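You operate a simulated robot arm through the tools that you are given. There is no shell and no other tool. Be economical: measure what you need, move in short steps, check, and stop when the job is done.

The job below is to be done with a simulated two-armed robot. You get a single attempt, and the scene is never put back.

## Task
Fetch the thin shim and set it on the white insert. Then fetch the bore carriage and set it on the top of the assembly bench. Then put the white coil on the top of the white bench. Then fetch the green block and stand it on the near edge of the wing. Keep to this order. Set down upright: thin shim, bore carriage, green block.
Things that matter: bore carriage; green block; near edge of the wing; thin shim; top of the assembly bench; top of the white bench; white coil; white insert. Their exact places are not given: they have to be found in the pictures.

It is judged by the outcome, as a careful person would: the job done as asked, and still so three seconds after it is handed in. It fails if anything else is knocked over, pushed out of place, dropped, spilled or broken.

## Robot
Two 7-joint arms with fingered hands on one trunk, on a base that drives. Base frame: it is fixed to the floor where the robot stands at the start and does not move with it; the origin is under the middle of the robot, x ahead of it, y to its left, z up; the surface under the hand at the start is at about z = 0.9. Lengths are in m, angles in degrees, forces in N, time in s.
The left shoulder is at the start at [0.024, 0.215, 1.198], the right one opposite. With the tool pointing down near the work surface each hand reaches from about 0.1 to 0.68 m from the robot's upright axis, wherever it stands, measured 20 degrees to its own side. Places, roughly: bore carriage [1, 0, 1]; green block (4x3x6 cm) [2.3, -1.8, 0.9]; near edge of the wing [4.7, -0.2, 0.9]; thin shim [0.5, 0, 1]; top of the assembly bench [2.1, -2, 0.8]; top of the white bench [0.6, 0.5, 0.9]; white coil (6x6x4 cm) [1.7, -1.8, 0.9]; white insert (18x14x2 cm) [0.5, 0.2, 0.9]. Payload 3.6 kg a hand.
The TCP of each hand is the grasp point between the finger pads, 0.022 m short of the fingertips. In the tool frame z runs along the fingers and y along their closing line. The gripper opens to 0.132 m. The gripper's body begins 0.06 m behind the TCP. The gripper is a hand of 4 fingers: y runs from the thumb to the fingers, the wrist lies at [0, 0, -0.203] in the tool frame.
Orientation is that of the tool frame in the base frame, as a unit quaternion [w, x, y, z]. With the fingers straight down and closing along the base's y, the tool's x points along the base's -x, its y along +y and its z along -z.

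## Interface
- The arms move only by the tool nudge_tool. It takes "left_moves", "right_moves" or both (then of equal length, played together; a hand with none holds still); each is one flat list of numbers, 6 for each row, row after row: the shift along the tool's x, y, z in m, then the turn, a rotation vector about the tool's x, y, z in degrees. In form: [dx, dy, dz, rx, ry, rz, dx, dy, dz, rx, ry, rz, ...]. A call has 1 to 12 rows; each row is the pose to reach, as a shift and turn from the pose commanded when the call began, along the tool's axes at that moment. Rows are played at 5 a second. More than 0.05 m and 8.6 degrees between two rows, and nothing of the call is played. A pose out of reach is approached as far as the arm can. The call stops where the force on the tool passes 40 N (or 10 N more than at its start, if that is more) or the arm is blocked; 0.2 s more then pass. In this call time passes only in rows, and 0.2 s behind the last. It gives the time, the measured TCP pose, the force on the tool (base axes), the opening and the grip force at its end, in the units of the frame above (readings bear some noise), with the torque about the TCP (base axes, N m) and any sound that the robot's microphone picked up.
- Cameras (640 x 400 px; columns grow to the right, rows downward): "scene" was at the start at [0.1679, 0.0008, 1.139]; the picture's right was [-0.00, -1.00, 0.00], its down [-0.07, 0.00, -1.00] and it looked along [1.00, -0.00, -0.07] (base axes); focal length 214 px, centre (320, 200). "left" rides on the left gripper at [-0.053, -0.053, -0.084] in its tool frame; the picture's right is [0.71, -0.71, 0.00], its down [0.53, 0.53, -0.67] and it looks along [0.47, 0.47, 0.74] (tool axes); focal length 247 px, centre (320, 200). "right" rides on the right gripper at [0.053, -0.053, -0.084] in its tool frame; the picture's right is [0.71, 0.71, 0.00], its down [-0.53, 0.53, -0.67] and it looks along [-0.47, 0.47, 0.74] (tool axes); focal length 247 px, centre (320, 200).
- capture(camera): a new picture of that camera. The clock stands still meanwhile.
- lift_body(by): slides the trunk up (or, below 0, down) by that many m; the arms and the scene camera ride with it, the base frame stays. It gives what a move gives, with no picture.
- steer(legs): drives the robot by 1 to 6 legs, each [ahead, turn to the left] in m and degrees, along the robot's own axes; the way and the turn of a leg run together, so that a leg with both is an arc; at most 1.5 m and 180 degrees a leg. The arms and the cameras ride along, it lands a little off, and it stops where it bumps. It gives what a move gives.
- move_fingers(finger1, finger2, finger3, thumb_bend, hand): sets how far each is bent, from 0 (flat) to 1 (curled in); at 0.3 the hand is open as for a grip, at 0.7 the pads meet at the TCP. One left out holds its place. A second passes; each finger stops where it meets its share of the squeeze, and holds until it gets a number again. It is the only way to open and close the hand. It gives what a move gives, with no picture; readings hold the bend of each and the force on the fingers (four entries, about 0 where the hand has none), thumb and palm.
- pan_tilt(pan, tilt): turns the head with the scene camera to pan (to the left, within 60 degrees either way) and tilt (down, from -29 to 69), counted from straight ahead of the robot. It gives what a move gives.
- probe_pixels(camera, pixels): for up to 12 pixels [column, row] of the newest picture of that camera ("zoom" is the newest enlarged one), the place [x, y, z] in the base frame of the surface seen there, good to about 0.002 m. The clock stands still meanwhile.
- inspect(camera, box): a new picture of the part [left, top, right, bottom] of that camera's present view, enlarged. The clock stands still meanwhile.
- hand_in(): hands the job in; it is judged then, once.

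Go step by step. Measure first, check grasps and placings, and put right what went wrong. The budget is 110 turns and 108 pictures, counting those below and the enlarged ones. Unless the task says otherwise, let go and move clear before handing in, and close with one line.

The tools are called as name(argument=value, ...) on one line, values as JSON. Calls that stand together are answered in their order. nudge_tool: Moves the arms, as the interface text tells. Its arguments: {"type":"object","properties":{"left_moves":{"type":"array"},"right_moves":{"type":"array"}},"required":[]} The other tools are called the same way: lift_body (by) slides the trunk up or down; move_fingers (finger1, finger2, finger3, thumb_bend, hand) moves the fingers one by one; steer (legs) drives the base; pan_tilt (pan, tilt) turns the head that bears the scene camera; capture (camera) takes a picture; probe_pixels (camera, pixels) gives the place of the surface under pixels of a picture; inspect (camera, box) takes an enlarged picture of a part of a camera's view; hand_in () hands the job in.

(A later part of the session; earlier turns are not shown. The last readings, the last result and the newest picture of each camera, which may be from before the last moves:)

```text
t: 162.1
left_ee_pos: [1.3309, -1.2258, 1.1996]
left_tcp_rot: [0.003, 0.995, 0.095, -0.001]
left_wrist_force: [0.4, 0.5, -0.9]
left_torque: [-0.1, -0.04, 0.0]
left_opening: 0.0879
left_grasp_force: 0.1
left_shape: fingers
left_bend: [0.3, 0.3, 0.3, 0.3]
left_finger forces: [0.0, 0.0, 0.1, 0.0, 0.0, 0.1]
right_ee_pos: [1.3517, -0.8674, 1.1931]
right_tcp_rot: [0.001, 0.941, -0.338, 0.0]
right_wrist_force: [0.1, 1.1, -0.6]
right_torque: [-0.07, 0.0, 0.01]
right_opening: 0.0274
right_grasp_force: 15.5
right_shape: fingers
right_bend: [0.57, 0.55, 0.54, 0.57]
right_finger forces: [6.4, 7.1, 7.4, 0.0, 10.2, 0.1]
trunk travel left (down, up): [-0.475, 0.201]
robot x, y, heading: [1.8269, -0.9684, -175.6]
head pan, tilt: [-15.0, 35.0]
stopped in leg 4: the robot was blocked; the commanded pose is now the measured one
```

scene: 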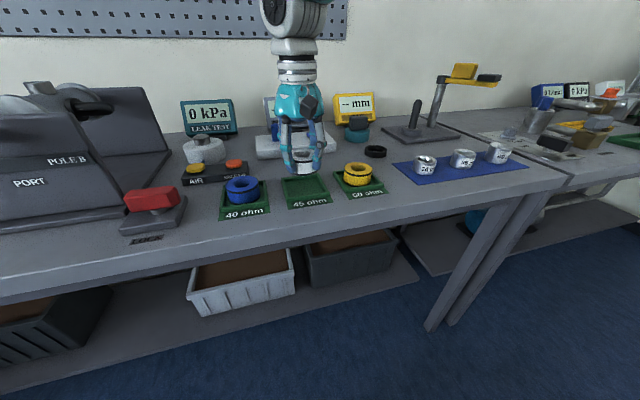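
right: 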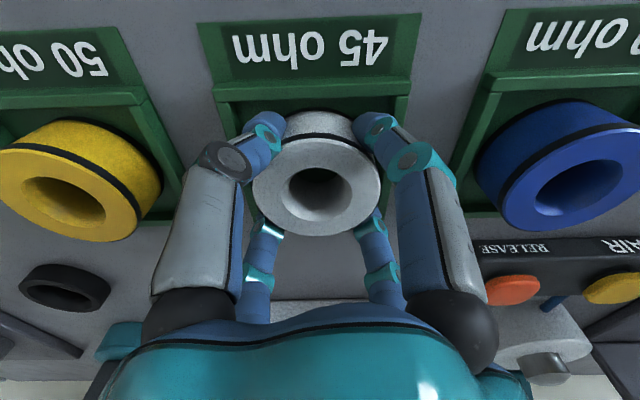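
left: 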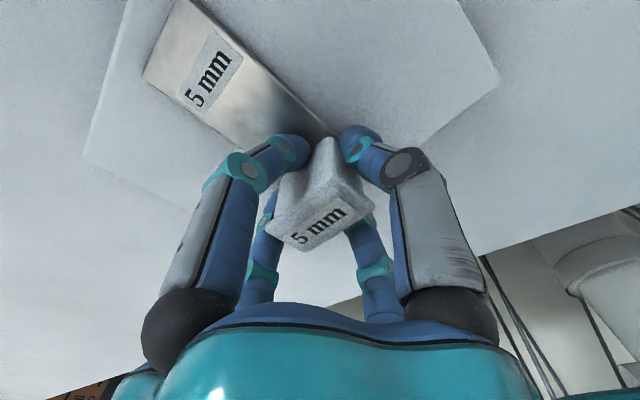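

Blocked again near heading −176°, probably the left elbow at the bench. I'll raise the trunk, draw the left hand in closer, and continue.

lift_body(by=0.2)

nudge_tool(left_moves=[0.03, -0.02, 0, 0, 0, 0, 0.06, -0.04, 0, 0, 0, 0, 0.09, -0.05, 0, 0, 0, 0, 0.12, -0.05, 0, 0, 0, 0, 0.15, -0.05, 0, 0, 0, 0])

steer(legs=[[0, -10], [0.7, 0], [0.75, 0]])

capture(camera="scene")

```text
t: 164.2
left_ee_pos: [1.3315, -1.2303, 1.3993]
left_tcp_rot: [0.0, 0.995, 0.097, -0.001]
left_wrist_force: [-0.4, -0.9, 0.0]
left_torque: [0.01, 0.03, -0.01]
left_opening: 0.088
left_grasp_force: 0.0
left_shape: fingers
left_bend: [0.3, 0.3, 0.3, 0.3]
left_finger forces: [0.1, 0.0, 0.1, 0.0, 0.0, 0.1]
right_ee_pos: [1.3533, -0.8709, 1.3945]
right_tcp_rot: [0.0, 0.941, -0.338, -0.001]
right_wrist_force: [0.8, -0.4, -1.3]
right_torque: [0.01, 0.0, 0.0]
right_opening: 0.0269
right_grasp_force: 15.4
right_shape: fingers
right_bend: [0.57, 0.55, 0.54, 0.57]
right_finger forces: [6.4, 7.1, 7.3, 0.1, 10.2, 0.1]
trunk travel left (down, up): [-0.675, 0.001]
robot x, y, heading: [1.8288, -0.9681, -175.5]
head pan, tilt: [-15.0, 35.0]
```

```text
t: 165.4
left_ee_pos: [1.4698, -1.154, 1.4004]
left_tcp_rot: [0.0, 0.995, 0.096, -0.003]
left_wrist_force: [0.4, -0.1, 0.2]
left_torque: [-0.01, 0.01, 0.0]
left_opening: 0.088
left_grasp_force: 0.1
left_shape: fingers
left_bend: [0.3, 0.3, 0.3, 0.3]
left_finger forces: [0.1, 0.0, 0.0, 0.0, 0.0, 0.1]
right_ee_pos: [1.3538, -0.8711, 1.3946]
right_tcp_rot: [0.0, 0.941, -0.338, -0.001]
right_wrist_force: [-0.1, 0.8, -0.9]
right_torque: [0.03, 0.0, -0.03]
right_opening: 0.027
right_grasp_force: 14.9
right_shape: fingers
right_bend: [0.57, 0.55, 0.54, 0.57]
right_finger forces: [6.3, 7.1, 7.3, 0.0, 10.0, 0.1]
trunk travel left (down, up): [-0.675, 0.001]
robot x, y, heading: [1.827, -0.9677, -175.7]
head pan, tilt: [-15.0, 35.0]
```

```text
t: 173.6
left_ee_pos: [0.0068, -0.9499, 1.4002]
left_tcp_rot: [0.001, 1.0, 0.009, -0.002]
left_wrist_force: [0.0, 0.4, -0.1]
left_torque: [0.03, 0.0, 0.01]
left_opening: 0.0878
left_grasp_force: 0.0
left_shape: fingers
left_bend: [0.3, 0.3, 0.3, 0.3]
left_finger forces: [0.0, 0.0, 0.0, 0.0, 0.0, 0.0]
right_ee_pos: [-0.0605, -0.6525, 1.3953]
right_tcp_rot: [-0.001, 0.908, -0.418, -0.001]
right_wrist_force: [0.4, -0.6, -0.9]
right_torque: [0.02, -0.03, -0.04]
right_opening: 0.0268
right_grasp_force: 15.5
right_shape: fingers
right_bend: [0.57, 0.55, 0.54, 0.57]
right_finger forces: [6.1, 7.1, 7.3, 0.0, 9.9, 0.0]
trunk travel left (down, up): [-0.675, 0.001]
robot x, y, heading: [0.389, -0.829, 174.8]
head pan, tilt: [-15.0, 35.0]
```

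```text
36 pictures are left
```

scene: 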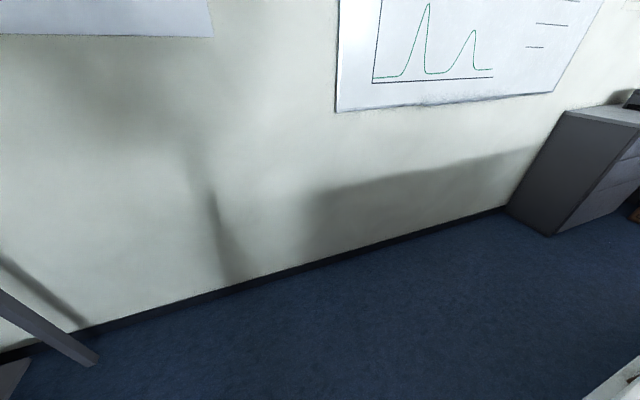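

I'm at (0.39,−0.83). I'll turn right to face +y in short legs.

steer(legs=[[0, -30], [0, -30], [0, -25]])

pan_tilt(pan=0, tilt=45)

capture(camera="scene")

```text
t: 177.5
left_ee_pos: [0.1077, -0.5364, 1.4017]
left_tcp_rot: [-0.001, 0.856, -0.517, -0.001]
left_wrist_force: [0.9, 0.2, -0.3]
left_torque: [-0.02, 0.02, 0.0]
left_opening: 0.0882
left_grasp_force: 0.0
left_shape: fingers
left_bend: [0.3, 0.3, 0.3, 0.3]
left_finger forces: [0.0, 0.0, 0.1, 0.0, 0.0, 0.1]
right_ee_pos: [0.3437, -0.3441, 1.3959]
right_tcp_rot: [0.0, -0.554, 0.832, 0.002]
right_wrist_force: [0.7, -0.4, -0.6]
right_torque: [0.03, 0.0, 0.0]
right_opening: 0.0266
right_grasp_force: 15.5
right_shape: fingers
right_bend: [0.57, 0.55, 0.54, 0.57]
right_finger forces: [6.0, 7.1, 7.6, 0.0, 10.2, 0.0]
trunk travel left (down, up): [-0.675, 0.001]
robot x, y, heading: [0.3429, -0.8469, 111.8]
head pan, tilt: [-15.0, 35.0]
stopped in leg 3: the robot was blocked; the commanded pose is now the measured one
```

```text
t: 178.3
left_ee_pos: [0.1037, -0.5377, 1.4013]
left_tcp_rot: [-0.002, 0.857, -0.516, -0.001]
left_wrist_force: [0.0, 0.6, -0.2]
left_torque: [0.0, 0.0, 0.03]
left_opening: 0.088
left_grasp_force: 0.1
left_shape: fingers
left_bend: [0.3, 0.3, 0.3, 0.3]
left_finger forces: [0.0, 0.0, 0.0, 0.1, 0.1, 0.0]
right_ee_pos: [0.3392, -0.3442, 1.3963]
right_tcp_rot: [0.002, -0.555, 0.832, 0.001]
right_wrist_force: [0.7, -0.4, -0.9]
right_torque: [0.01, 0.0, -0.01]
right_opening: 0.0265
right_grasp_force: 15.3
right_shape: fingers
right_bend: [0.57, 0.55, 0.54, 0.57]
right_finger forces: [5.9, 7.1, 7.5, 0.0, 10.2, 0.0]
trunk travel left (down, up): [-0.675, 0.001]
robot x, y, heading: [0.3464, -0.8416, 111.8]
head pan, tilt: [0.0, 45.0]
```

```text
35 pictures are left
```

scene: 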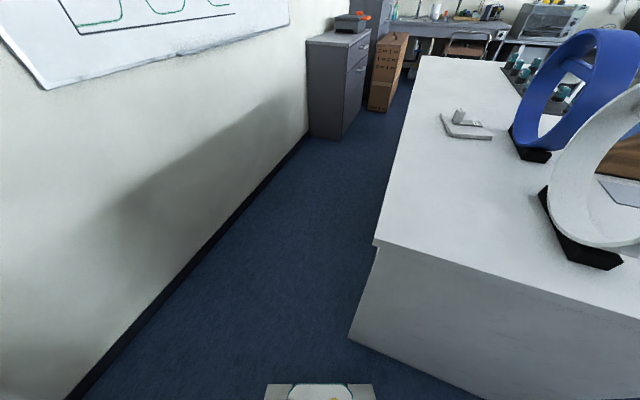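

The white bench and insert are in view, and the near corner of the bench top is free. I can place the coil from here at about (0.45,−0.29). I'll lower the trunk, then move over the spot.

lift_body(by=-0.17)

capture(camera="right")

```text
t: 180.2
left_ee_pos: [0.1052, -0.5375, 1.2331]
left_tcp_rot: [-0.001, 0.856, -0.516, -0.001]
left_wrist_force: [-0.3, 0.0, -0.1]
left_torque: [0.02, 0.01, -0.02]
left_opening: 0.088
left_grasp_force: 0.1
left_shape: fingers
left_bend: [0.3, 0.3, 0.3, 0.3]
left_finger forces: [0.1, 0.0, 0.1, 0.0, 0.1, 0.0]
right_ee_pos: [0.3409, -0.3457, 1.2273]
right_tcp_rot: [0.001, -0.554, 0.832, 0.002]
right_wrist_force: [0.5, 0.0, -1.9]
right_torque: [0.0, 0.0, 0.0]
right_opening: 0.0265
right_grasp_force: 16.0
right_shape: fingers
right_bend: [0.57, 0.55, 0.54, 0.57]
right_finger forces: [6.0, 7.2, 7.6, 0.1, 10.2, 0.0]
trunk travel left (down, up): [-0.505, 0.171]
robot x, y, heading: [0.343, -0.8436, 111.7]
head pan, tilt: [0.0, 45.0]
```

```text
34 pictures are left
```

right: 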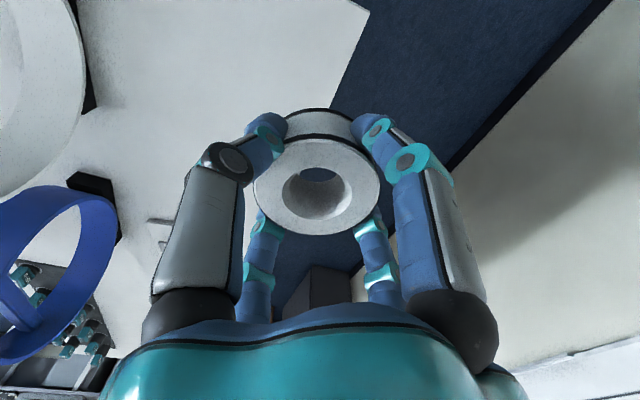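

I'll move over (0.45,−0.28) and lower to z≈0.945.

nudge_tool(right_moves=[-0.034, -0.025, 0.0, 0, 0, 0, -0.068, -0.05, 0.0, 0, 0, 0, -0.103, -0.075, 0.0, 0, 0, 0, -0.103, -0.075, 0.045, 0, 0, 0, -0.103, -0.075, 0.09, 0, 0, 0, -0.103, -0.075, 0.135, 0, 0, 0, -0.103, -0.075, 0.18, 0, 0, 0, -0.103, -0.075, 0.225, 0, 0, 0, -0.103, -0.075, 0.26, 0, 0, 0, -0.103, -0.075, 0.282, 0, 0, 0])

capture(camera="scene")

```text
t: 182.4
left_ee_pos: [0.1047, -0.5361, 1.2323]
left_tcp_rot: [-0.001, 0.856, -0.517, -0.001]
left_wrist_force: [0.0, 0.2, 0.1]
left_torque: [0.02, 0.0, -0.03]
left_opening: 0.0881
left_grasp_force: 0.1
left_shape: fingers
left_bend: [0.3, 0.3, 0.3, 0.3]
left_finger forces: [0.0, 0.0, 0.1, 0.0, 0.1, 0.1]
right_ee_pos: [0.4497, -0.2771, 0.9431]
right_tcp_rot: [0.001, -0.554, 0.832, 0.001]
right_wrist_force: [0.1, -0.7, -1.3]
right_torque: [0.01, 0.0, 0.03]
right_opening: 0.0265
right_grasp_force: 14.5
right_shape: fingers
right_bend: [0.57, 0.55, 0.54, 0.57]
right_finger forces: [5.7, 7.0, 7.4, 0.0, 9.4, 0.1]
trunk travel left (down, up): [-0.505, 0.171]
robot x, y, heading: [0.3438, -0.841, 111.4]
head pan, tilt: [0.0, 45.0]
```

```text
33 pictures are left
```

scene: 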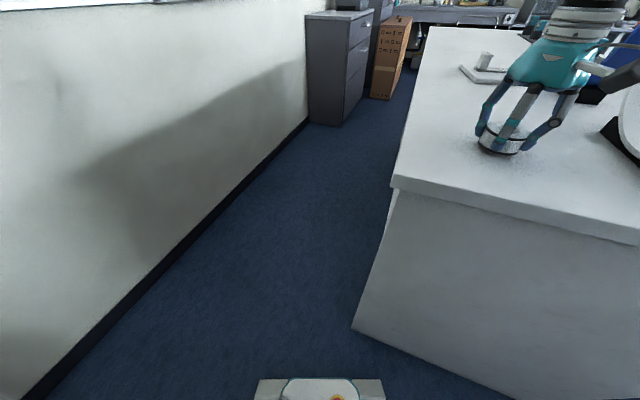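

It's just above the bench top. I'll lower in millimetre steps until contact.

nudge_tool(right_moves=[0, 0, 0.004, 0, 0, 0, 0, 0, 0.006, 0, 0, 0, 0, 0, 0.008, 0, 0, 0, 0, 0, 0.01, 0, 0, 0])

inspect(camera="scene", box=[440, 80, 600, 180])

```text
t: 183.4
left_ee_pos: [0.1033, -0.5382, 1.2319]
left_tcp_rot: [-0.001, 0.857, -0.515, -0.001]
left_wrist_force: [1.3, -0.7, 0.2]
left_torque: [-0.03, 0.02, -0.02]
left_opening: 0.088
left_grasp_force: 0.0
left_shape: fingers
left_bend: [0.3, 0.3, 0.3, 0.3]
left_finger forces: [0.1, 0.1, 0.1, 0.1, 0.0, 0.0]
right_ee_pos: [0.4501, -0.2784, 0.9379]
right_tcp_rot: [0.002, -0.554, 0.832, 0.003]
right_wrist_force: [1.1, -0.3, 9.0]
right_torque: [0.0, -0.04, -0.01]
right_opening: 0.0262
right_grasp_force: 15.5
right_shape: fingers
right_bend: [0.57, 0.55, 0.54, 0.57]
right_finger forces: [6.1, 7.0, 7.4, 0.1, 10.5, 0.0]
trunk travel left (down, up): [-0.505, 0.171]
robot x, y, heading: [0.3436, -0.8432, 111.7]
head pan, tilt: [0.0, 45.0]
```

```text
4.00 times, centred on (520, 130) of scene
```

zoom: 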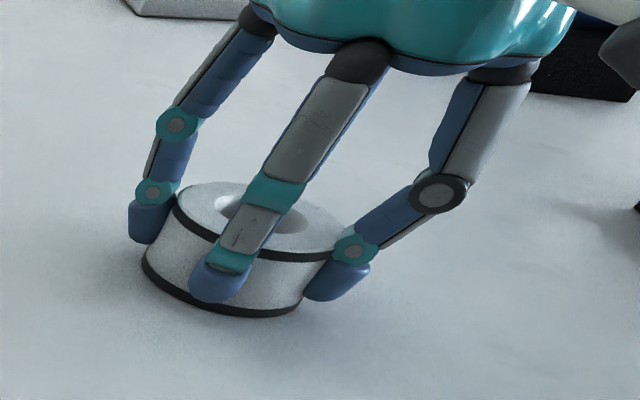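

The coil is seated flat (9 N). I'll relax slightly, open, and lift away.

nudge_tool(right_moves=[0, 0, -0.003, 0, 0, 0])

move_fingers(hand="right", finger1=0.3, finger2=0.3, finger3=0.3, thumb_bend=0.3)

nudge_tool(right_moves=[0, 0, -0.045, 0, 0, 0, 0, 0, -0.09, 0, 0, 0, 0, 0, -0.135, 0, 0, 0, 0, 0, -0.18, 0, 0, 0, 0, 0, -0.225, 0, 0, 0, 0, 0, -0.27, 0, 0, 0, 0.035, 0.02, -0.28, 0, 0, 0, 0.07, 0.04, -0.28, 0, 0, 0, 0.11, 0.06, -0.28, 0, 0, 0, 0.14, 0.06, -0.28, 0, 0, 0])

capture(camera="scene")

```text
t: 183.8
left_ee_pos: [0.104, -0.5368, 1.2321]
left_tcp_rot: [-0.001, 0.857, -0.516, -0.001]
left_wrist_force: [-1.0, 0.2, -0.5]
left_torque: [0.01, 0.05, -0.03]
left_opening: 0.088
left_grasp_force: 0.1
left_shape: fingers
left_bend: [0.3, 0.3, 0.3, 0.3]
left_finger forces: [0.1, 0.0, 0.0, 0.0, 0.0, 0.1]
right_ee_pos: [0.4488, -0.2781, 0.937]
right_tcp_rot: [0.001, -0.555, 0.832, 0.0]
right_wrist_force: [0.1, 0.1, 0.2]
right_torque: [0.04, 0.05, -0.06]
right_opening: 0.0266
right_grasp_force: 15.3
right_shape: fingers
right_bend: [0.57, 0.55, 0.54, 0.57]
right_finger forces: [5.9, 7.4, 7.6, 0.1, 9.4, 0.1]
trunk travel left (down, up): [-0.505, 0.171]
robot x, y, heading: [0.3432, -0.841, 111.7]
head pan, tilt: [0.0, 45.0]
```

```text
t: 184.8
left_ee_pos: [0.103, -0.5374, 1.2311]
left_tcp_rot: [-0.001, 0.857, -0.516, -0.002]
left_wrist_force: [-0.4, 0.6, -1.1]
left_torque: [-0.06, 0.01, 0.02]
left_opening: 0.0883
left_grasp_force: 0.1
left_shape: fingers
left_bend: [0.3, 0.3, 0.3, 0.3]
left_finger forces: [0.0, 0.0, 0.0, 0.0, 0.0, 0.0]
right_ee_pos: [0.4508, -0.2783, 0.9373]
right_tcp_rot: [0.002, -0.554, 0.832, 0.002]
right_wrist_force: [-0.6, -0.3, -0.1]
right_torque: [-0.04, 0.0, -0.05]
right_opening: 0.0873
right_grasp_force: 0.0
right_shape: fingers
right_bend: [0.3, 0.3, 0.3, 0.3]
right_finger forces: [0.2, 0.1, 0.0, 0.0, 0.1, 0.1]
trunk travel left (down, up): [-0.505, 0.171]
robot x, y, heading: [0.3439, -0.8433, 111.4]
head pan, tilt: [0.0, 45.0]
```

```text
t: 187.0
left_ee_pos: [0.1042, -0.5373, 1.2311]
left_tcp_rot: [-0.002, 0.857, -0.515, -0.002]
left_wrist_force: [-0.8, -0.5, 0.7]
left_torque: [0.03, -0.03, -0.01]
left_opening: 0.0878
left_grasp_force: 0.0
left_shape: fingers
left_bend: [0.3, 0.3, 0.3, 0.3]
left_finger forces: [0.0, 0.0, 0.0, 0.0, 0.1, 0.0]
right_ee_pos: [0.3401, -0.3861, 1.2177]
right_tcp_rot: [0.001, -0.554, 0.833, 0.001]
right_wrist_force: [-0.5, 0.4, -0.4]
right_torque: [-0.02, 0.02, -0.01]
right_opening: 0.0876
right_grasp_force: 0.2
right_shape: fingers
right_bend: [0.3, 0.3, 0.3, 0.3]
right_finger forces: [0.0, 0.0, 0.0, 0.0, 0.0, 0.1]
trunk travel left (down, up): [-0.505, 0.171]
robot x, y, heading: [0.3447, -0.8449, 111.6]
head pan, tilt: [0.0, 45.0]
```

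```text
31 pictures are left
```

scene: 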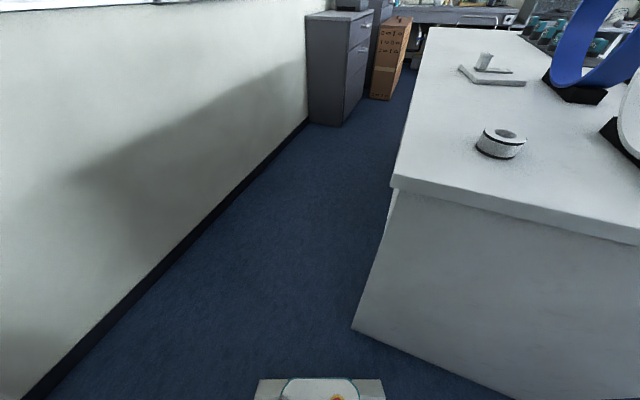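

The white coil stands on the white bench at (500,143). Now for the green block: I'll raise the trunk, back off, turn to +x and drive along the corridor.

lift_body(by=0.17)

steer(legs=[[-0.12, 0], [0, -30], [0, -30], [0, -30], [0, -20]])

```text
t: 188.9
left_ee_pos: [0.1042, -0.537, 1.4002]
left_tcp_rot: [-0.001, 0.857, -0.516, -0.001]
left_wrist_force: [-0.3, -0.6, 0.5]
left_torque: [0.01, -0.02, -0.01]
left_opening: 0.0878
left_grasp_force: 0.1
left_shape: fingers
left_bend: [0.3, 0.3, 0.3, 0.3]
left_finger forces: [0.1, 0.0, 0.1, 0.0, 0.1, 0.1]
right_ee_pos: [0.3399, -0.3842, 1.3879]
right_tcp_rot: [0.001, -0.554, 0.832, 0.001]
right_wrist_force: [-0.1, 0.9, -0.4]
right_torque: [0.0, 0.01, -0.04]
right_opening: 0.0874
right_grasp_force: 0.1
right_shape: fingers
right_bend: [0.3, 0.3, 0.3, 0.3]
right_finger forces: [0.0, 0.1, 0.0, 0.0, 0.1, 0.0]
trunk travel left (down, up): [-0.675, 0.001]
robot x, y, heading: [0.345, -0.8399, 111.6]
head pan, tilt: [0.0, 45.0]
```

```text
t: 193.8
left_ee_pos: [0.5686, -0.6146, 1.4021]
left_tcp_rot: [0.0, -0.438, 0.899, 0.003]
left_wrist_force: [0.4, -0.1, -0.2]
left_torque: [-0.01, 0.0, -0.01]
left_opening: 0.088
left_grasp_force: 0.0
left_shape: fingers
left_bend: [0.3, 0.3, 0.3, 0.3]
left_finger forces: [0.0, 0.1, 0.1, 0.1, 0.0, 0.0]
right_ee_pos: [0.8038, -0.7683, 1.3879]
right_tcp_rot: [0.002, -0.013, 1.0, 0.002]
right_wrist_force: [-0.1, -0.3, -1.1]
right_torque: [0.05, 0.03, -0.02]
right_opening: 0.0877
right_grasp_force: 0.0
right_shape: fingers
right_bend: [0.3, 0.3, 0.3, 0.3]
right_finger forces: [0.0, 0.0, 0.1, 0.1, 0.1, 0.1]
trunk travel left (down, up): [-0.675, 0.001]
robot x, y, heading: [0.3487, -0.9224, 45.5]
head pan, tilt: [0.0, 45.0]
stopped in leg 4: the robot was blocked; the commanded pose is now the measured one
```

The turn stopped at 45.5° with nothing evidently close. I'll retry the rest in smaller steps.

steer(legs=[[0, -15], [0, -15], [0, -15]])

```text
t: 196.9
left_ee_pos: [0.7227, -0.8583, 1.4041]
left_tcp_rot: [0.003, -0.058, 0.998, 0.0]
left_wrist_force: [0.3, -0.2, -0.6]
left_torque: [0.0, -0.01, -0.01]
left_opening: 0.088
left_grasp_force: 0.0
left_shape: fingers
left_bend: [0.3, 0.3, 0.3, 0.3]
left_finger forces: [0.0, 0.0, 0.0, 0.1, 0.1, 0.0]
right_ee_pos: [0.778, -1.1335, 1.3884]
right_tcp_rot: [0.002, 0.373, 0.928, 0.0]
right_wrist_force: [-1.2, -0.2, 1.1]
right_torque: [0.0, -0.03, 0.0]
right_opening: 0.088
right_grasp_force: 0.1
right_shape: fingers
right_bend: [0.3, 0.3, 0.3, 0.3]
right_finger forces: [0.0, 0.0, 0.0, 0.0, 0.1, 0.1]
trunk travel left (down, up): [-0.675, 0.001]
robot x, y, heading: [0.3478, -0.8845, 0.8]
head pan, tilt: [0.0, 45.0]
```

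It was only a stall; small turns pass. Now I'm at heading 0.8°, and I'll drive to x≈2.42 and begin the right turn.

steer(legs=[[1.05, 0], [1.05, 0], [0, -15], [0, -15], [0, -15]])

steer(legs=[[0, -15], [0, -15], [0, -15]])

```text
t: 210.1
left_ee_pos: [2.7462, -1.0864, 1.4022]
left_tcp_rot: [0.002, 0.327, 0.945, -0.001]
left_wrist_force: [-0.3, 0.9, -0.4]
left_torque: [0.0, 0.01, 0.0]
left_opening: 0.0879
left_grasp_force: 0.1
left_shape: fingers
left_bend: [0.3, 0.3, 0.3, 0.3]
left_finger forces: [0.1, 0.0, 0.1, 0.1, 0.0, 0.1]
right_ee_pos: [2.5922, -1.3189, 1.389]
right_tcp_rot: [0.002, 0.699, 0.716, -0.002]
right_wrist_force: [-0.4, 0.2, -0.2]
right_torque: [0.03, -0.03, -0.01]
right_opening: 0.0881
right_grasp_force: 0.1
right_shape: fingers
right_bend: [0.3, 0.3, 0.3, 0.3]
right_finger forces: [0.0, 0.0, 0.0, 0.0, 0.0, 0.1]
trunk travel left (down, up): [-0.675, 0.001]
robot x, y, heading: [2.4836, -0.8205, -44.0]
head pan, tilt: [0.0, 45.0]
```

```text
t: 213.6
left_ee_pos: [2.4793, -1.1932, 1.4036]
left_tcp_rot: [0.002, 0.664, 0.748, -0.002]
left_wrist_force: [-1.4, -0.4, 0.8]
left_torque: [0.03, -0.06, 0.0]
left_opening: 0.0877
left_grasp_force: 0.0
left_shape: fingers
left_bend: [0.3, 0.3, 0.3, 0.3]
left_finger forces: [0.1, 0.1, 0.0, 0.0, 0.0, 0.0]
right_ee_pos: [2.2046, -1.2508, 1.3897]
right_tcp_rot: [0.002, 0.919, 0.393, 0.0]
right_wrist_force: [0.5, 0.7, -0.4]
right_torque: [-0.01, -0.02, 0.0]
right_opening: 0.088
right_grasp_force: 0.1
right_shape: fingers
right_bend: [0.3, 0.3, 0.3, 0.3]
right_finger forces: [0.1, 0.1, 0.0, 0.0, 0.0, 0.0]
trunk travel left (down, up): [-0.675, 0.001]
robot x, y, heading: [2.521, -0.8209, -88.1]
head pan, tilt: [0.0, 45.0]
stopped in leg 3: the robot was blocked; the commanded pose is now the measured one
```

Heading −88° at (2.52,−0.82). I'll drive ahead 0.42 m, lower the trunk, and look at the green block.

steer(legs=[[0.42, 0]])

lift_body(by=-0.2)

pan_tilt(pan=-25, tilt=35)

capture(camera="scene")

inspect(camera="scene", box=[200, 80, 440, 230])

```text
t: 216.2
left_ee_pos: [2.4917, -1.6131, 1.4053]
left_tcp_rot: [0.002, 0.664, 0.748, -0.002]
left_wrist_force: [-1.1, 0.2, 0.0]
left_torque: [0.04, 0.03, 0.0]
left_opening: 0.0881
left_grasp_force: 0.0
left_shape: fingers
left_bend: [0.3, 0.3, 0.3, 0.3]
left_finger forces: [0.0, 0.1, 0.0, 0.0, 0.1, 0.0]
right_ee_pos: [2.2185, -1.6694, 1.3905]
right_tcp_rot: [0.001, 0.919, 0.394, -0.001]
right_wrist_force: [0.6, 0.3, 0.7]
right_torque: [-0.02, -0.02, 0.02]
right_opening: 0.088
right_grasp_force: 0.1
right_shape: fingers
right_bend: [0.3, 0.3, 0.3, 0.3]
right_finger forces: [0.1, 0.1, 0.0, 0.1, 0.0, 0.0]
trunk travel left (down, up): [-0.675, 0.001]
robot x, y, heading: [2.5343, -1.2408, -88.4]
head pan, tilt: [0.0, 45.0]
```

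```text
t: 218.4
left_ee_pos: [2.4933, -1.6135, 1.2046]
left_tcp_rot: [0.002, 0.664, 0.747, -0.002]
left_wrist_force: [0.6, 0.8, -0.2]
left_torque: [-0.02, 0.05, 0.01]
left_opening: 0.0874
left_grasp_force: 0.0
left_shape: fingers
left_bend: [0.3, 0.3, 0.3, 0.3]
left_finger forces: [0.0, 0.0, 0.0, 0.0, 0.1, 0.0]
right_ee_pos: [2.2178, -1.6698, 1.191]
right_tcp_rot: [0.002, 0.919, 0.393, -0.002]
right_wrist_force: [0.3, -0.8, 0.2]
right_torque: [0.02, -0.02, -0.01]
right_opening: 0.0881
right_grasp_force: 0.1
right_shape: fingers
right_bend: [0.3, 0.3, 0.3, 0.3]
right_finger forces: [0.0, 0.0, 0.0, 0.0, 0.1, 0.0]
trunk travel left (down, up): [-0.475, 0.201]
robot x, y, heading: [2.5367, -1.239, -88.5]
head pan, tilt: [0.0, 45.0]
```

```text
t: 219.3
left_ee_pos: [2.4934, -1.6142, 1.2059]
left_tcp_rot: [0.002, 0.664, 0.748, -0.002]
left_wrist_force: [0.3, -0.6, 0.2]
left_torque: [-0.02, 0.03, -0.01]
left_opening: 0.0879
left_grasp_force: 0.0
left_shape: fingers
left_bend: [0.3, 0.3, 0.3, 0.3]
left_finger forces: [0.0, 0.1, 0.0, 0.1, 0.0, 0.0]
right_ee_pos: [2.2168, -1.6707, 1.1916]
right_tcp_rot: [0.002, 0.919, 0.394, -0.002]
right_wrist_force: [0.5, 1.3, 0.0]
right_torque: [-0.01, 0.0, -0.01]
right_opening: 0.088
right_grasp_force: 0.0
right_shape: fingers
right_bend: [0.3, 0.3, 0.3, 0.3]
right_finger forces: [0.0, 0.0, 0.1, 0.0, 0.1, 0.0]
trunk travel left (down, up): [-0.475, 0.201]
robot x, y, heading: [2.5306, -1.2412, -88.1]
head pan, tilt: [-25.0, 35.0]
```

```text
30 pictures are left
```

scene: 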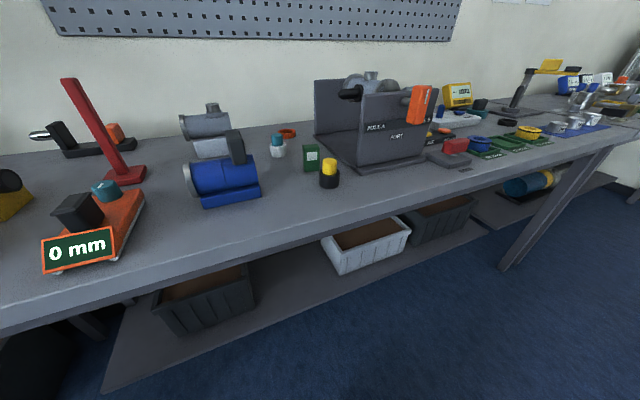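

```text
2.67 times, centred on (320, 155) of scene
```

zoom: 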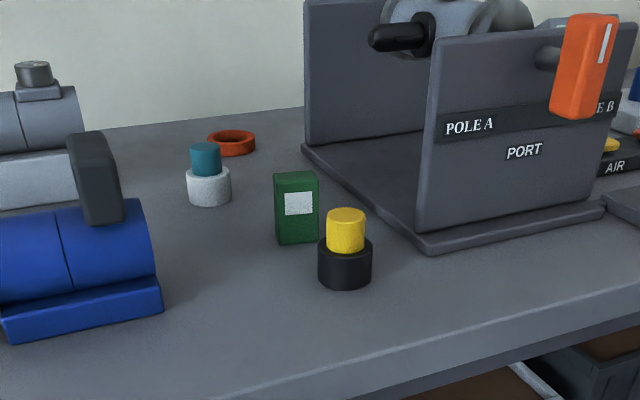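

The green block is at (310,158), the yellow/black knob just in front of it. I'll measure both.

probe_pixels(camera="zoom", pixels=[[278, 181], [316, 180], [300, 176], [298, 225], [284, 240], [315, 240], [345, 213], [325, 255], [370, 255], [345, 285], [140, 200], [425, 240]])

capture(camera="right")

```text
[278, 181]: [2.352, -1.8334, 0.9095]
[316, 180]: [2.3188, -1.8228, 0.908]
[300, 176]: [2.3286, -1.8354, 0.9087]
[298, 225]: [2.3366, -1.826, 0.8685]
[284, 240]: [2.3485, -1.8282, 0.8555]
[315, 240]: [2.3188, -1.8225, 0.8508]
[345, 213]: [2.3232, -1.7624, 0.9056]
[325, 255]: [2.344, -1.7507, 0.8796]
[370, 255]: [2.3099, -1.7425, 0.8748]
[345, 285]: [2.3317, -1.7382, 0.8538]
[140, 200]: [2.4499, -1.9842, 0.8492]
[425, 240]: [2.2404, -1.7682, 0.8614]
```

```text
28 pictures are left
```

right: 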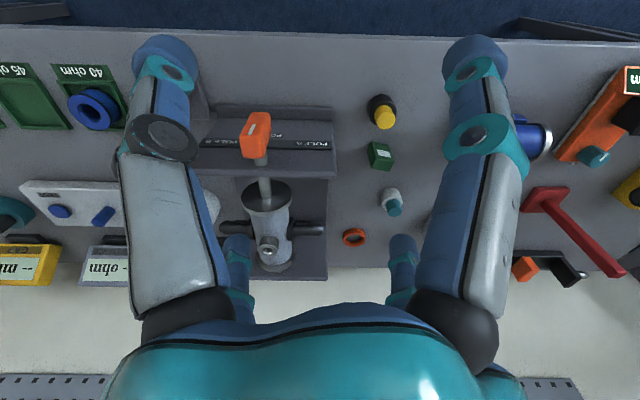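

inspect(camera="right", box=[340, 80, 440, 230])

probe_pixels(camera="right", pixels=[[372, 150], [390, 151], [391, 165], [373, 165], [381, 158], [385, 118], [395, 208], [337, 140], [337, 170], [385, 104]])

```text
2.67 times, centred on (390, 155) of right
```

zoom: 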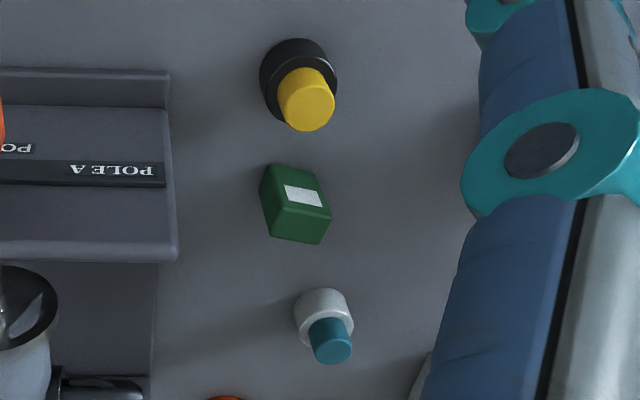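

```text
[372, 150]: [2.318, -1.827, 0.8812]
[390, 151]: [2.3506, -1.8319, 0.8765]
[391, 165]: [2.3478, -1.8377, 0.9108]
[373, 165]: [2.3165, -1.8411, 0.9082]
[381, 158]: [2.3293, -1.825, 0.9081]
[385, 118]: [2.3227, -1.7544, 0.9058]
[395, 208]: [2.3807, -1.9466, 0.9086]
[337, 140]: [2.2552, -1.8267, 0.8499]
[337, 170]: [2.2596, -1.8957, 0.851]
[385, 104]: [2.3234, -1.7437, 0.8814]
```

probe_pixels(camera="zoom", pixels=[[274, 234], [317, 241], [328, 214], [284, 204], [302, 222], [264, 180], [312, 175], [270, 215], [322, 200], [298, 170]])

```text
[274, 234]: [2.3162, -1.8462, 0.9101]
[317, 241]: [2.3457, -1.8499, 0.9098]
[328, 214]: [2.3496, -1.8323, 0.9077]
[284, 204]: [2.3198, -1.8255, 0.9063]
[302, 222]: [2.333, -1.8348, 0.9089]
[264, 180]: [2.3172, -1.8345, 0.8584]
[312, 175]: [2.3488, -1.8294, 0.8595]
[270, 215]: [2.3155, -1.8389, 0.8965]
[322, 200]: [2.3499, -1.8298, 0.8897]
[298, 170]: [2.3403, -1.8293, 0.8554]
```

Block: centre ≈(2.333,−1.838), top 0.909, yaw about −12°. I'll check clearances to the blue cylinder's clamp and the fixture plate before choosing the hand orientation.

probe_pixels(camera="scene", pixels=[[237, 132], [241, 158], [250, 165], [258, 188], [278, 150], [364, 110], [362, 150], [360, 165], [366, 168], [347, 92]])

```text
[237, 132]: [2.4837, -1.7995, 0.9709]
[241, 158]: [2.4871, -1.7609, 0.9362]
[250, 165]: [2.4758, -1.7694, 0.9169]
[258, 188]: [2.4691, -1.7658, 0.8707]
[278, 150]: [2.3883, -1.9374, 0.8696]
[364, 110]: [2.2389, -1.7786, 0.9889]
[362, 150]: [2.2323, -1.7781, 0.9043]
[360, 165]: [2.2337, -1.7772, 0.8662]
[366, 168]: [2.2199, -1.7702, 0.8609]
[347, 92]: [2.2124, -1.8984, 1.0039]
```

The clamp is at x≥2.475 and the plate edge at x=2.239, so there's room. I'll pre-bend the fingers, align the hand (tool x at about 77°), and come to z≈1.09 above the block.

move_fingers(hand="right", finger1=0.46, finger2=0.42, finger3=0.46, thumb_bend=0.42)

nudge_tool(right_moves=[-0.008, 0.035, 0.0, 0, 0, -5, -0.016, 0.07, 0.0, 0, 0, -10, -0.024, 0.105, 0.02, 0, 0, -16, -0.032, 0.14, 0.04, 0, 0, -21, -0.038, 0.175, 0.07, 0, 0, -26, -0.041, 0.1994, 0.1, 0, 0, -31])

capture(camera="right")

```text
t: 220.3
left_ee_pos: [2.4925, -1.6141, 1.2043]
left_tcp_rot: [0.002, 0.664, 0.748, -0.002]
left_wrist_force: [-0.4, -0.1, 0.1]
left_torque: [0.01, 0.02, -0.02]
left_opening: 0.0877
left_grasp_force: 0.1
left_shape: fingers
left_bend: [0.3, 0.3, 0.3, 0.3]
left_finger forces: [0.0, 0.1, 0.0, 0.0, 0.1, 0.1]
right_ee_pos: [2.2178, -1.6703, 1.1904]
right_tcp_rot: [0.003, 0.919, 0.395, -0.001]
right_wrist_force: [-0.2, 0.7, -0.2]
right_torque: [-0.02, -0.02, 0.02]
right_opening: 0.0556
right_grasp_force: 0.0
right_shape: fingers
right_bend: [0.46, 0.42, 0.46, 0.42]
right_finger forces: [0.0, 0.0, 0.0, 0.1, 0.0, 0.0]
trunk travel left (down, up): [-0.475, 0.201]
robot x, y, heading: [2.5345, -1.2353, -88.4]
head pan, tilt: [-25.0, 35.0]
```

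```text
t: 221.7
left_ee_pos: [2.4924, -1.6147, 1.2068]
left_tcp_rot: [0.001, 0.664, 0.748, -0.002]
left_wrist_force: [0.5, 0.0, 0.2]
left_torque: [-0.01, -0.04, 0.0]
left_opening: 0.0882
left_grasp_force: 0.1
left_shape: fingers
left_bend: [0.3, 0.3, 0.3, 0.3]
left_finger forces: [0.0, 0.0, 0.0, 0.0, 0.1, 0.0]
right_ee_pos: [2.3346, -1.8379, 1.0891]
right_tcp_rot: [0.002, 0.78, 0.625, 0.0]
right_wrist_force: [0.5, -0.5, -0.8]
right_torque: [-0.07, -0.04, -0.01]
right_opening: 0.0557
right_grasp_force: 0.1
right_shape: fingers
right_bend: [0.46, 0.42, 0.46, 0.42]
right_finger forces: [0.1, 0.1, 0.1, 0.0, 0.0, 0.1]
trunk travel left (down, up): [-0.475, 0.201]
robot x, y, heading: [2.5318, -1.2408, -88.2]
head pan, tilt: [-25.0, 35.0]
```

```text
26 pictures are left
```

right: 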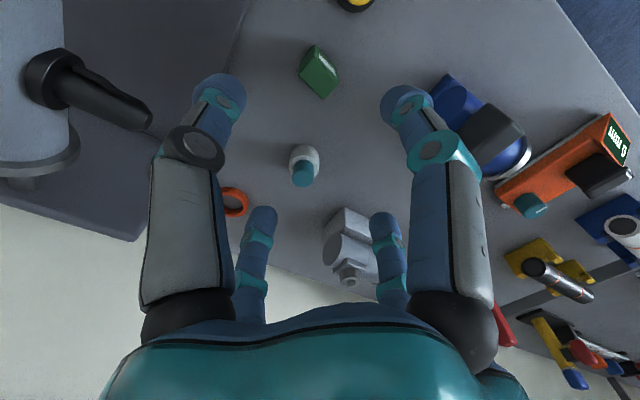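

inspect(camera="right", box=[280, 30, 360, 130])

```text
4.00 times, centred on (320, 80) of right
```

zoom: 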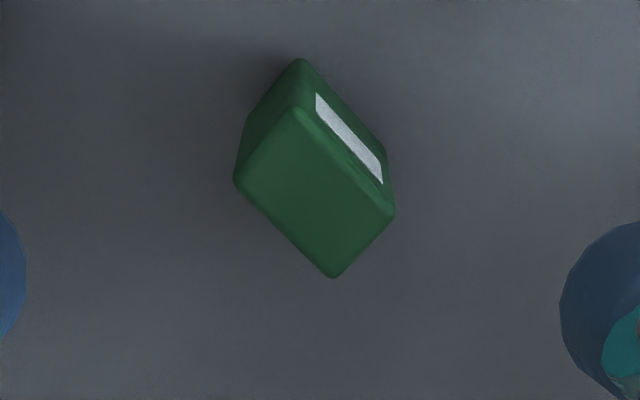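

probe_pixels(camera="zoom", pixels=[[240, 180], [298, 116], [389, 210], [333, 270], [315, 192], [268, 148], [345, 162], [362, 240], [287, 225]])

```text
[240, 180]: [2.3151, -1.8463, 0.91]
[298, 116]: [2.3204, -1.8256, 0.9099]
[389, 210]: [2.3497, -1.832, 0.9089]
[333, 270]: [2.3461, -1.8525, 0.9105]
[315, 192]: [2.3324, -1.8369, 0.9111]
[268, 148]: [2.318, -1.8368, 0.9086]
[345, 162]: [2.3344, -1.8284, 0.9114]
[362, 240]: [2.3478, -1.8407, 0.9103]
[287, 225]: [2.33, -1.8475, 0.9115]
```

Centre is (2.3328,−1.839) and the yaw matches the hand. I'll descend to z≈0.888 with tiny corrections.

nudge_tool(right_moves=[-0.001, -0.0015, 0.045, 0, 0, 0, -0.001, -0.0015, 0.09, 0, 0, 0, -0.001, -0.0015, 0.13, 0, 0, 0, -0.001, -0.0015, 0.165, 0, 0, 0, -0.001, -0.0015, 0.19, 0, 0, 0, -0.001, -0.0015, 0.201, 0, 0, 0])

capture(camera="right")

inspect(camera="scene", box=[240, 60, 420, 200])

```text
t: 223.1
left_ee_pos: [2.4917, -1.6149, 1.205]
left_tcp_rot: [0.001, 0.664, 0.748, -0.002]
left_wrist_force: [0.0, -0.3, 0.2]
left_torque: [0.02, -0.01, 0.01]
left_opening: 0.0879
left_grasp_force: 0.0
left_shape: fingers
left_bend: [0.3, 0.3, 0.3, 0.3]
left_finger forces: [0.0, 0.0, 0.1, 0.0, 0.1, 0.1]
right_ee_pos: [2.333, -1.8394, 0.8895]
right_tcp_rot: [0.002, 0.78, 0.626, -0.001]
right_wrist_force: [-0.5, 0.0, -0.5]
right_torque: [-0.02, -0.02, 0.0]
right_opening: 0.0556
right_grasp_force: 0.1
right_shape: fingers
right_bend: [0.46, 0.42, 0.46, 0.42]
right_finger forces: [0.1, 0.0, 0.1, 0.1, 0.0, 0.1]
trunk travel left (down, up): [-0.475, 0.201]
robot x, y, heading: [2.5322, -1.2376, -88.6]
head pan, tilt: [-25.0, 35.0]
```

```text
24 pictures are left
```

right: 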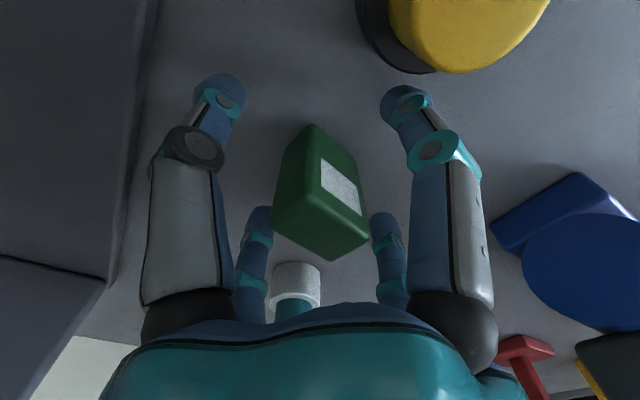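

```text
2.86 times, centred on (330, 130) of scene
```

zoom: 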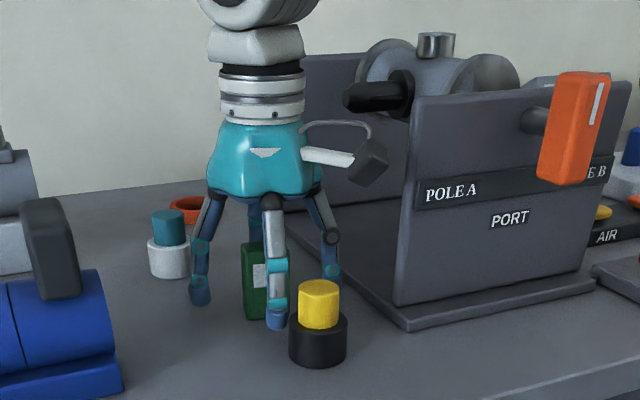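

All four fingers surround the block cleanly. I'll close them.

move_fingers(hand="right", finger1=0.72, finger2=0.72, finger3=0.72, thumb_bend=0.72)

nudge_tool(right_moves=[0, 0, -0.01, 0, 0, 0, 0, 0, -0.03, 0, 0, 0, 0, 0, -0.05, 0, 0, 0])

capture(camera="right")

```text
t: 224.1
left_ee_pos: [2.4925, -1.6144, 1.2054]
left_tcp_rot: [0.002, 0.664, 0.748, -0.002]
left_wrist_force: [0.3, 0.4, 0.1]
left_torque: [0.03, 0.03, 0.0]
left_opening: 0.0879
left_grasp_force: 0.1
left_shape: fingers
left_bend: [0.3, 0.3, 0.3, 0.3]
left_finger forces: [0.0, 0.1, 0.0, 0.1, 0.1, 0.0]
right_ee_pos: [2.3322, -1.8383, 0.8891]
right_tcp_rot: [0.002, 0.78, 0.625, -0.002]
right_wrist_force: [0.1, 0.8, -0.2]
right_torque: [-0.04, -0.01, 0.0]
right_opening: 0.0121
right_grasp_force: 16.5
right_shape: fingers
right_bend: [0.64, 0.59, 0.63, 0.62]
right_finger forces: [6.2, 8.3, 6.5, 0.0, 11.8, 0.0]
trunk travel left (down, up): [-0.475, 0.201]
robot x, y, heading: [2.5338, -1.2355, -88.7]
head pan, tilt: [-25.0, 35.0]
```

```text
t: 224.9
left_ee_pos: [2.4925, -1.6144, 1.2049]
left_tcp_rot: [0.001, 0.663, 0.748, -0.002]
left_wrist_force: [0.1, 0.9, -0.2]
left_torque: [-0.01, 0.01, -0.01]
left_opening: 0.0879
left_grasp_force: 0.1
left_shape: fingers
left_bend: [0.3, 0.3, 0.3, 0.3]
left_finger forces: [0.0, 0.0, 0.1, 0.0, 0.0, 0.0]
right_ee_pos: [2.333, -1.8383, 0.941]
right_tcp_rot: [0.002, 0.781, 0.625, -0.003]
right_wrist_force: [-0.6, 0.3, -0.7]
right_torque: [-0.02, -0.02, 0.02]
right_opening: 0.0122
right_grasp_force: 16.2
right_shape: fingers
right_bend: [0.64, 0.59, 0.63, 0.62]
right_finger forces: [6.4, 8.3, 6.5, 0.1, 11.6, 0.1]
trunk travel left (down, up): [-0.475, 0.201]
robot x, y, heading: [2.5326, -1.2366, -88.3]
head pan, tilt: [-25.0, 35.0]
```

```text
22 pictures are left
```

right: 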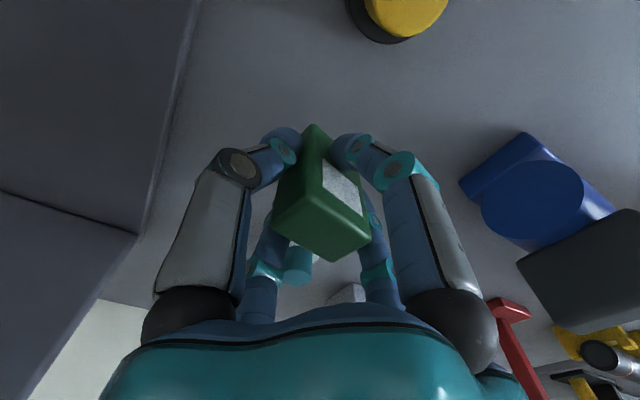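

The block is firmly held (16 N). I'll raise it, draw it in, lift the trunk, back up and begin turning towards +x.

nudge_tool(right_moves=[0, 0, -0.045, 0, 0, 0, 0, 0, -0.09, 0, 0, 0, 0, 0, -0.135, 0, 0, 0, 0, 0, -0.18, 0, 0, 0, 0, 0, -0.22, 0, 0, 0, 0, 0, -0.26, 0, 0, 0, 0.04, 0, -0.26, 0, 0, 0, 0.08, 0, -0.26, 0, 0, 0, 0.12, 0, -0.26, 0, 0, 0])

lift_body(by=0.2)

steer(legs=[[-0.27, 0], [0, 15], [0, 15], [0, 15]])

steer(legs=[[0, 15], [0, 15], [0, 13]])

pan_tilt(pan=20, tilt=30)

capture(camera="scene")

```text
t: 226.9
left_ee_pos: [2.4922, -1.6136, 1.2048]
left_tcp_rot: [0.002, 0.665, 0.747, -0.002]
left_wrist_force: [-0.2, -0.6, 0.7]
left_torque: [-0.03, -0.01, -0.01]
left_opening: 0.0878
left_grasp_force: 0.0
left_shape: fingers
left_bend: [0.3, 0.3, 0.3, 0.3]
left_finger forces: [0.1, 0.1, 0.1, 0.1, 0.0, 0.0]
right_ee_pos: [2.3581, -1.7181, 1.2001]
right_tcp_rot: [0.002, 0.781, 0.624, -0.003]
right_wrist_force: [-0.1, 0.0, -0.4]
right_torque: [0.0, -0.01, 0.02]
right_opening: 0.0117
right_grasp_force: 16.3
right_shape: fingers
right_bend: [0.64, 0.59, 0.64, 0.62]
right_finger forces: [6.1, 8.4, 6.6, 0.1, 11.5, 0.0]
trunk travel left (down, up): [-0.475, 0.201]
robot x, y, heading: [2.534, -1.2394, -88.4]
head pan, tilt: [-25.0, 35.0]
```

```text
t: 229.1
left_ee_pos: [2.4928, -1.6152, 1.4056]
left_tcp_rot: [0.002, 0.664, 0.748, -0.002]
left_wrist_force: [0.1, 0.0, 0.6]
left_torque: [0.03, 0.0, -0.03]
left_opening: 0.0878
left_grasp_force: 0.0
left_shape: fingers
left_bend: [0.3, 0.3, 0.3, 0.3]
left_finger forces: [0.0, 0.0, 0.1, 0.1, 0.0, 0.1]
right_ee_pos: [2.3583, -1.7211, 1.4006]
right_tcp_rot: [0.001, 0.781, 0.624, -0.002]
right_wrist_force: [0.1, 0.2, -1.3]
right_torque: [0.02, -0.01, 0.0]
right_opening: 0.0116
right_grasp_force: 15.7
right_shape: fingers
right_bend: [0.64, 0.59, 0.64, 0.62]
right_finger forces: [6.2, 8.3, 6.6, 0.0, 11.4, 0.1]
trunk travel left (down, up): [-0.675, 0.001]
robot x, y, heading: [2.5317, -1.2409, -88.4]
head pan, tilt: [-25.0, 35.0]
```

```text
t: 233.7
left_ee_pos: [2.7618, -1.2595, 1.4058]
left_tcp_rot: [0.003, 0.328, 0.945, -0.001]
left_wrist_force: [0.1, 0.7, -0.3]
left_torque: [0.0, -0.02, 0.0]
left_opening: 0.0877
left_grasp_force: 0.1
left_shape: fingers
left_bend: [0.3, 0.3, 0.3, 0.3]
left_finger forces: [0.1, 0.0, 0.0, 0.0, 0.0, 0.0]
right_ee_pos: [2.7433, -1.4306, 1.4008]
right_tcp_rot: [0.002, 0.481, 0.877, -0.001]
right_wrist_force: [-0.1, 0.3, -0.6]
right_torque: [0.01, -0.01, -0.03]
right_opening: 0.0117
right_grasp_force: 15.6
right_shape: fingers
right_bend: [0.64, 0.59, 0.64, 0.62]
right_finger forces: [6.1, 8.5, 6.5, 0.0, 11.4, 0.0]
trunk travel left (down, up): [-0.675, 0.001]
robot x, y, heading: [2.5016, -0.998, -43.5]
head pan, tilt: [-25.0, 35.0]
```

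```text
t: 236.7
left_ee_pos: [2.8744, -1.0096, 1.4064]
left_tcp_rot: [0.003, -0.046, 0.999, 0.0]
left_wrist_force: [0.1, -0.4, -0.9]
left_torque: [-0.02, -0.04, 0.01]
left_opening: 0.0878
left_grasp_force: 0.0
left_shape: fingers
left_bend: [0.3, 0.3, 0.3, 0.3]
left_finger forces: [0.0, 0.0, 0.0, 0.1, 0.0, 0.1]
right_ee_pos: [2.9775, -1.1448, 1.4021]
right_tcp_rot: [0.002, 0.123, 0.992, -0.001]
right_wrist_force: [0.7, 0.0, 0.3]
right_torque: [0.02, 0.05, 0.03]
right_opening: 0.0114
right_grasp_force: 16.0
right_shape: fingers
right_bend: [0.64, 0.59, 0.64, 0.62]
right_finger forces: [5.7, 8.3, 6.5, 0.1, 11.4, 0.0]
trunk travel left (down, up): [-0.675, 0.001]
robot x, y, heading: [2.5012, -1.0291, -0.7]
head pan, tilt: [-25.0, 35.0]
```

```text
t: 237.8
left_ee_pos: [2.8748, -1.0069, 1.4072]
left_tcp_rot: [0.003, -0.046, 0.999, -0.001]
left_wrist_force: [-0.8, -0.1, -0.2]
left_torque: [-0.01, 0.0, -0.03]
left_opening: 0.0876
left_grasp_force: 0.0
left_shape: fingers
left_bend: [0.3, 0.3, 0.3, 0.3]
left_finger forces: [0.1, 0.1, 0.0, 0.1, 0.1, 0.0]
right_ee_pos: [2.9778, -1.1434, 1.4021]
right_tcp_rot: [0.002, 0.123, 0.992, -0.001]
right_wrist_force: [0.6, 0.2, -1.0]
right_torque: [-0.03, 0.01, 0.01]
right_opening: 0.0113
right_grasp_force: 16.0
right_shape: fingers
right_bend: [0.64, 0.59, 0.64, 0.62]
right_finger forces: [5.9, 8.3, 6.5, 0.0, 11.5, 0.1]
trunk travel left (down, up): [-0.675, 0.001]
robot x, y, heading: [2.5012, -1.0279, -0.7]
head pan, tilt: [20.0, 30.0]
```

```text
21 pictures are left
```

scene: 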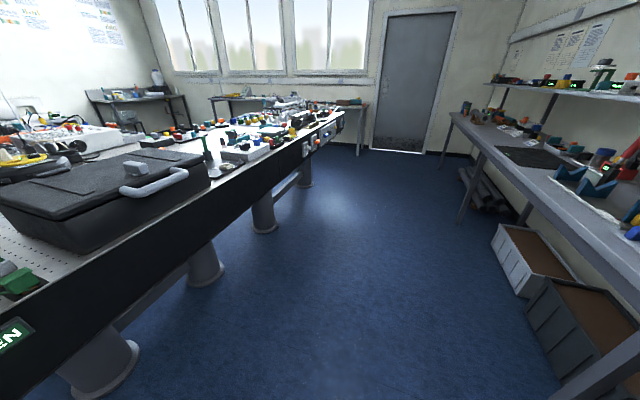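

The optical table's near edge runs along the left. I'll enlarge the region towards (4.7,−0.2) to find the wing.

inspect(camera="scene", box=[180, 80, 380, 205])

probe_pixels(camera="scene", pixels=[[310, 130], [335, 120], [305, 150], [270, 145], [240, 155], [150, 220], [285, 135], [320, 148]])

```text
3.20 times, centred on (280, 142) of scene
```

zoom: 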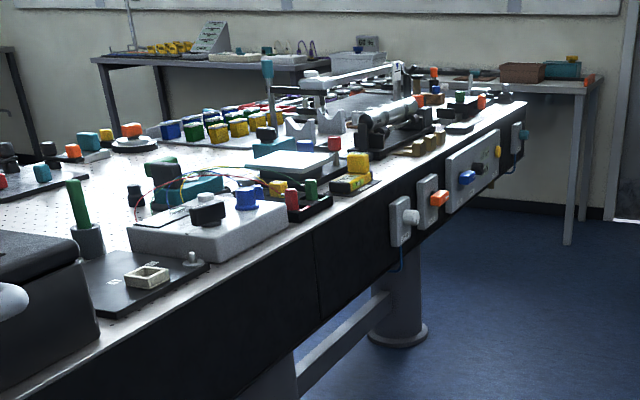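

```text
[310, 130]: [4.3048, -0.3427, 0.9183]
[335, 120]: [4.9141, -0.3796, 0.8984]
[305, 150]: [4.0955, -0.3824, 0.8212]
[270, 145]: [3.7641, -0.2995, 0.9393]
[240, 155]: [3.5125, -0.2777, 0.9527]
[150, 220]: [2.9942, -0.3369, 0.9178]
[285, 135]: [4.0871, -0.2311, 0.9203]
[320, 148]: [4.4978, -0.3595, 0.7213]
```

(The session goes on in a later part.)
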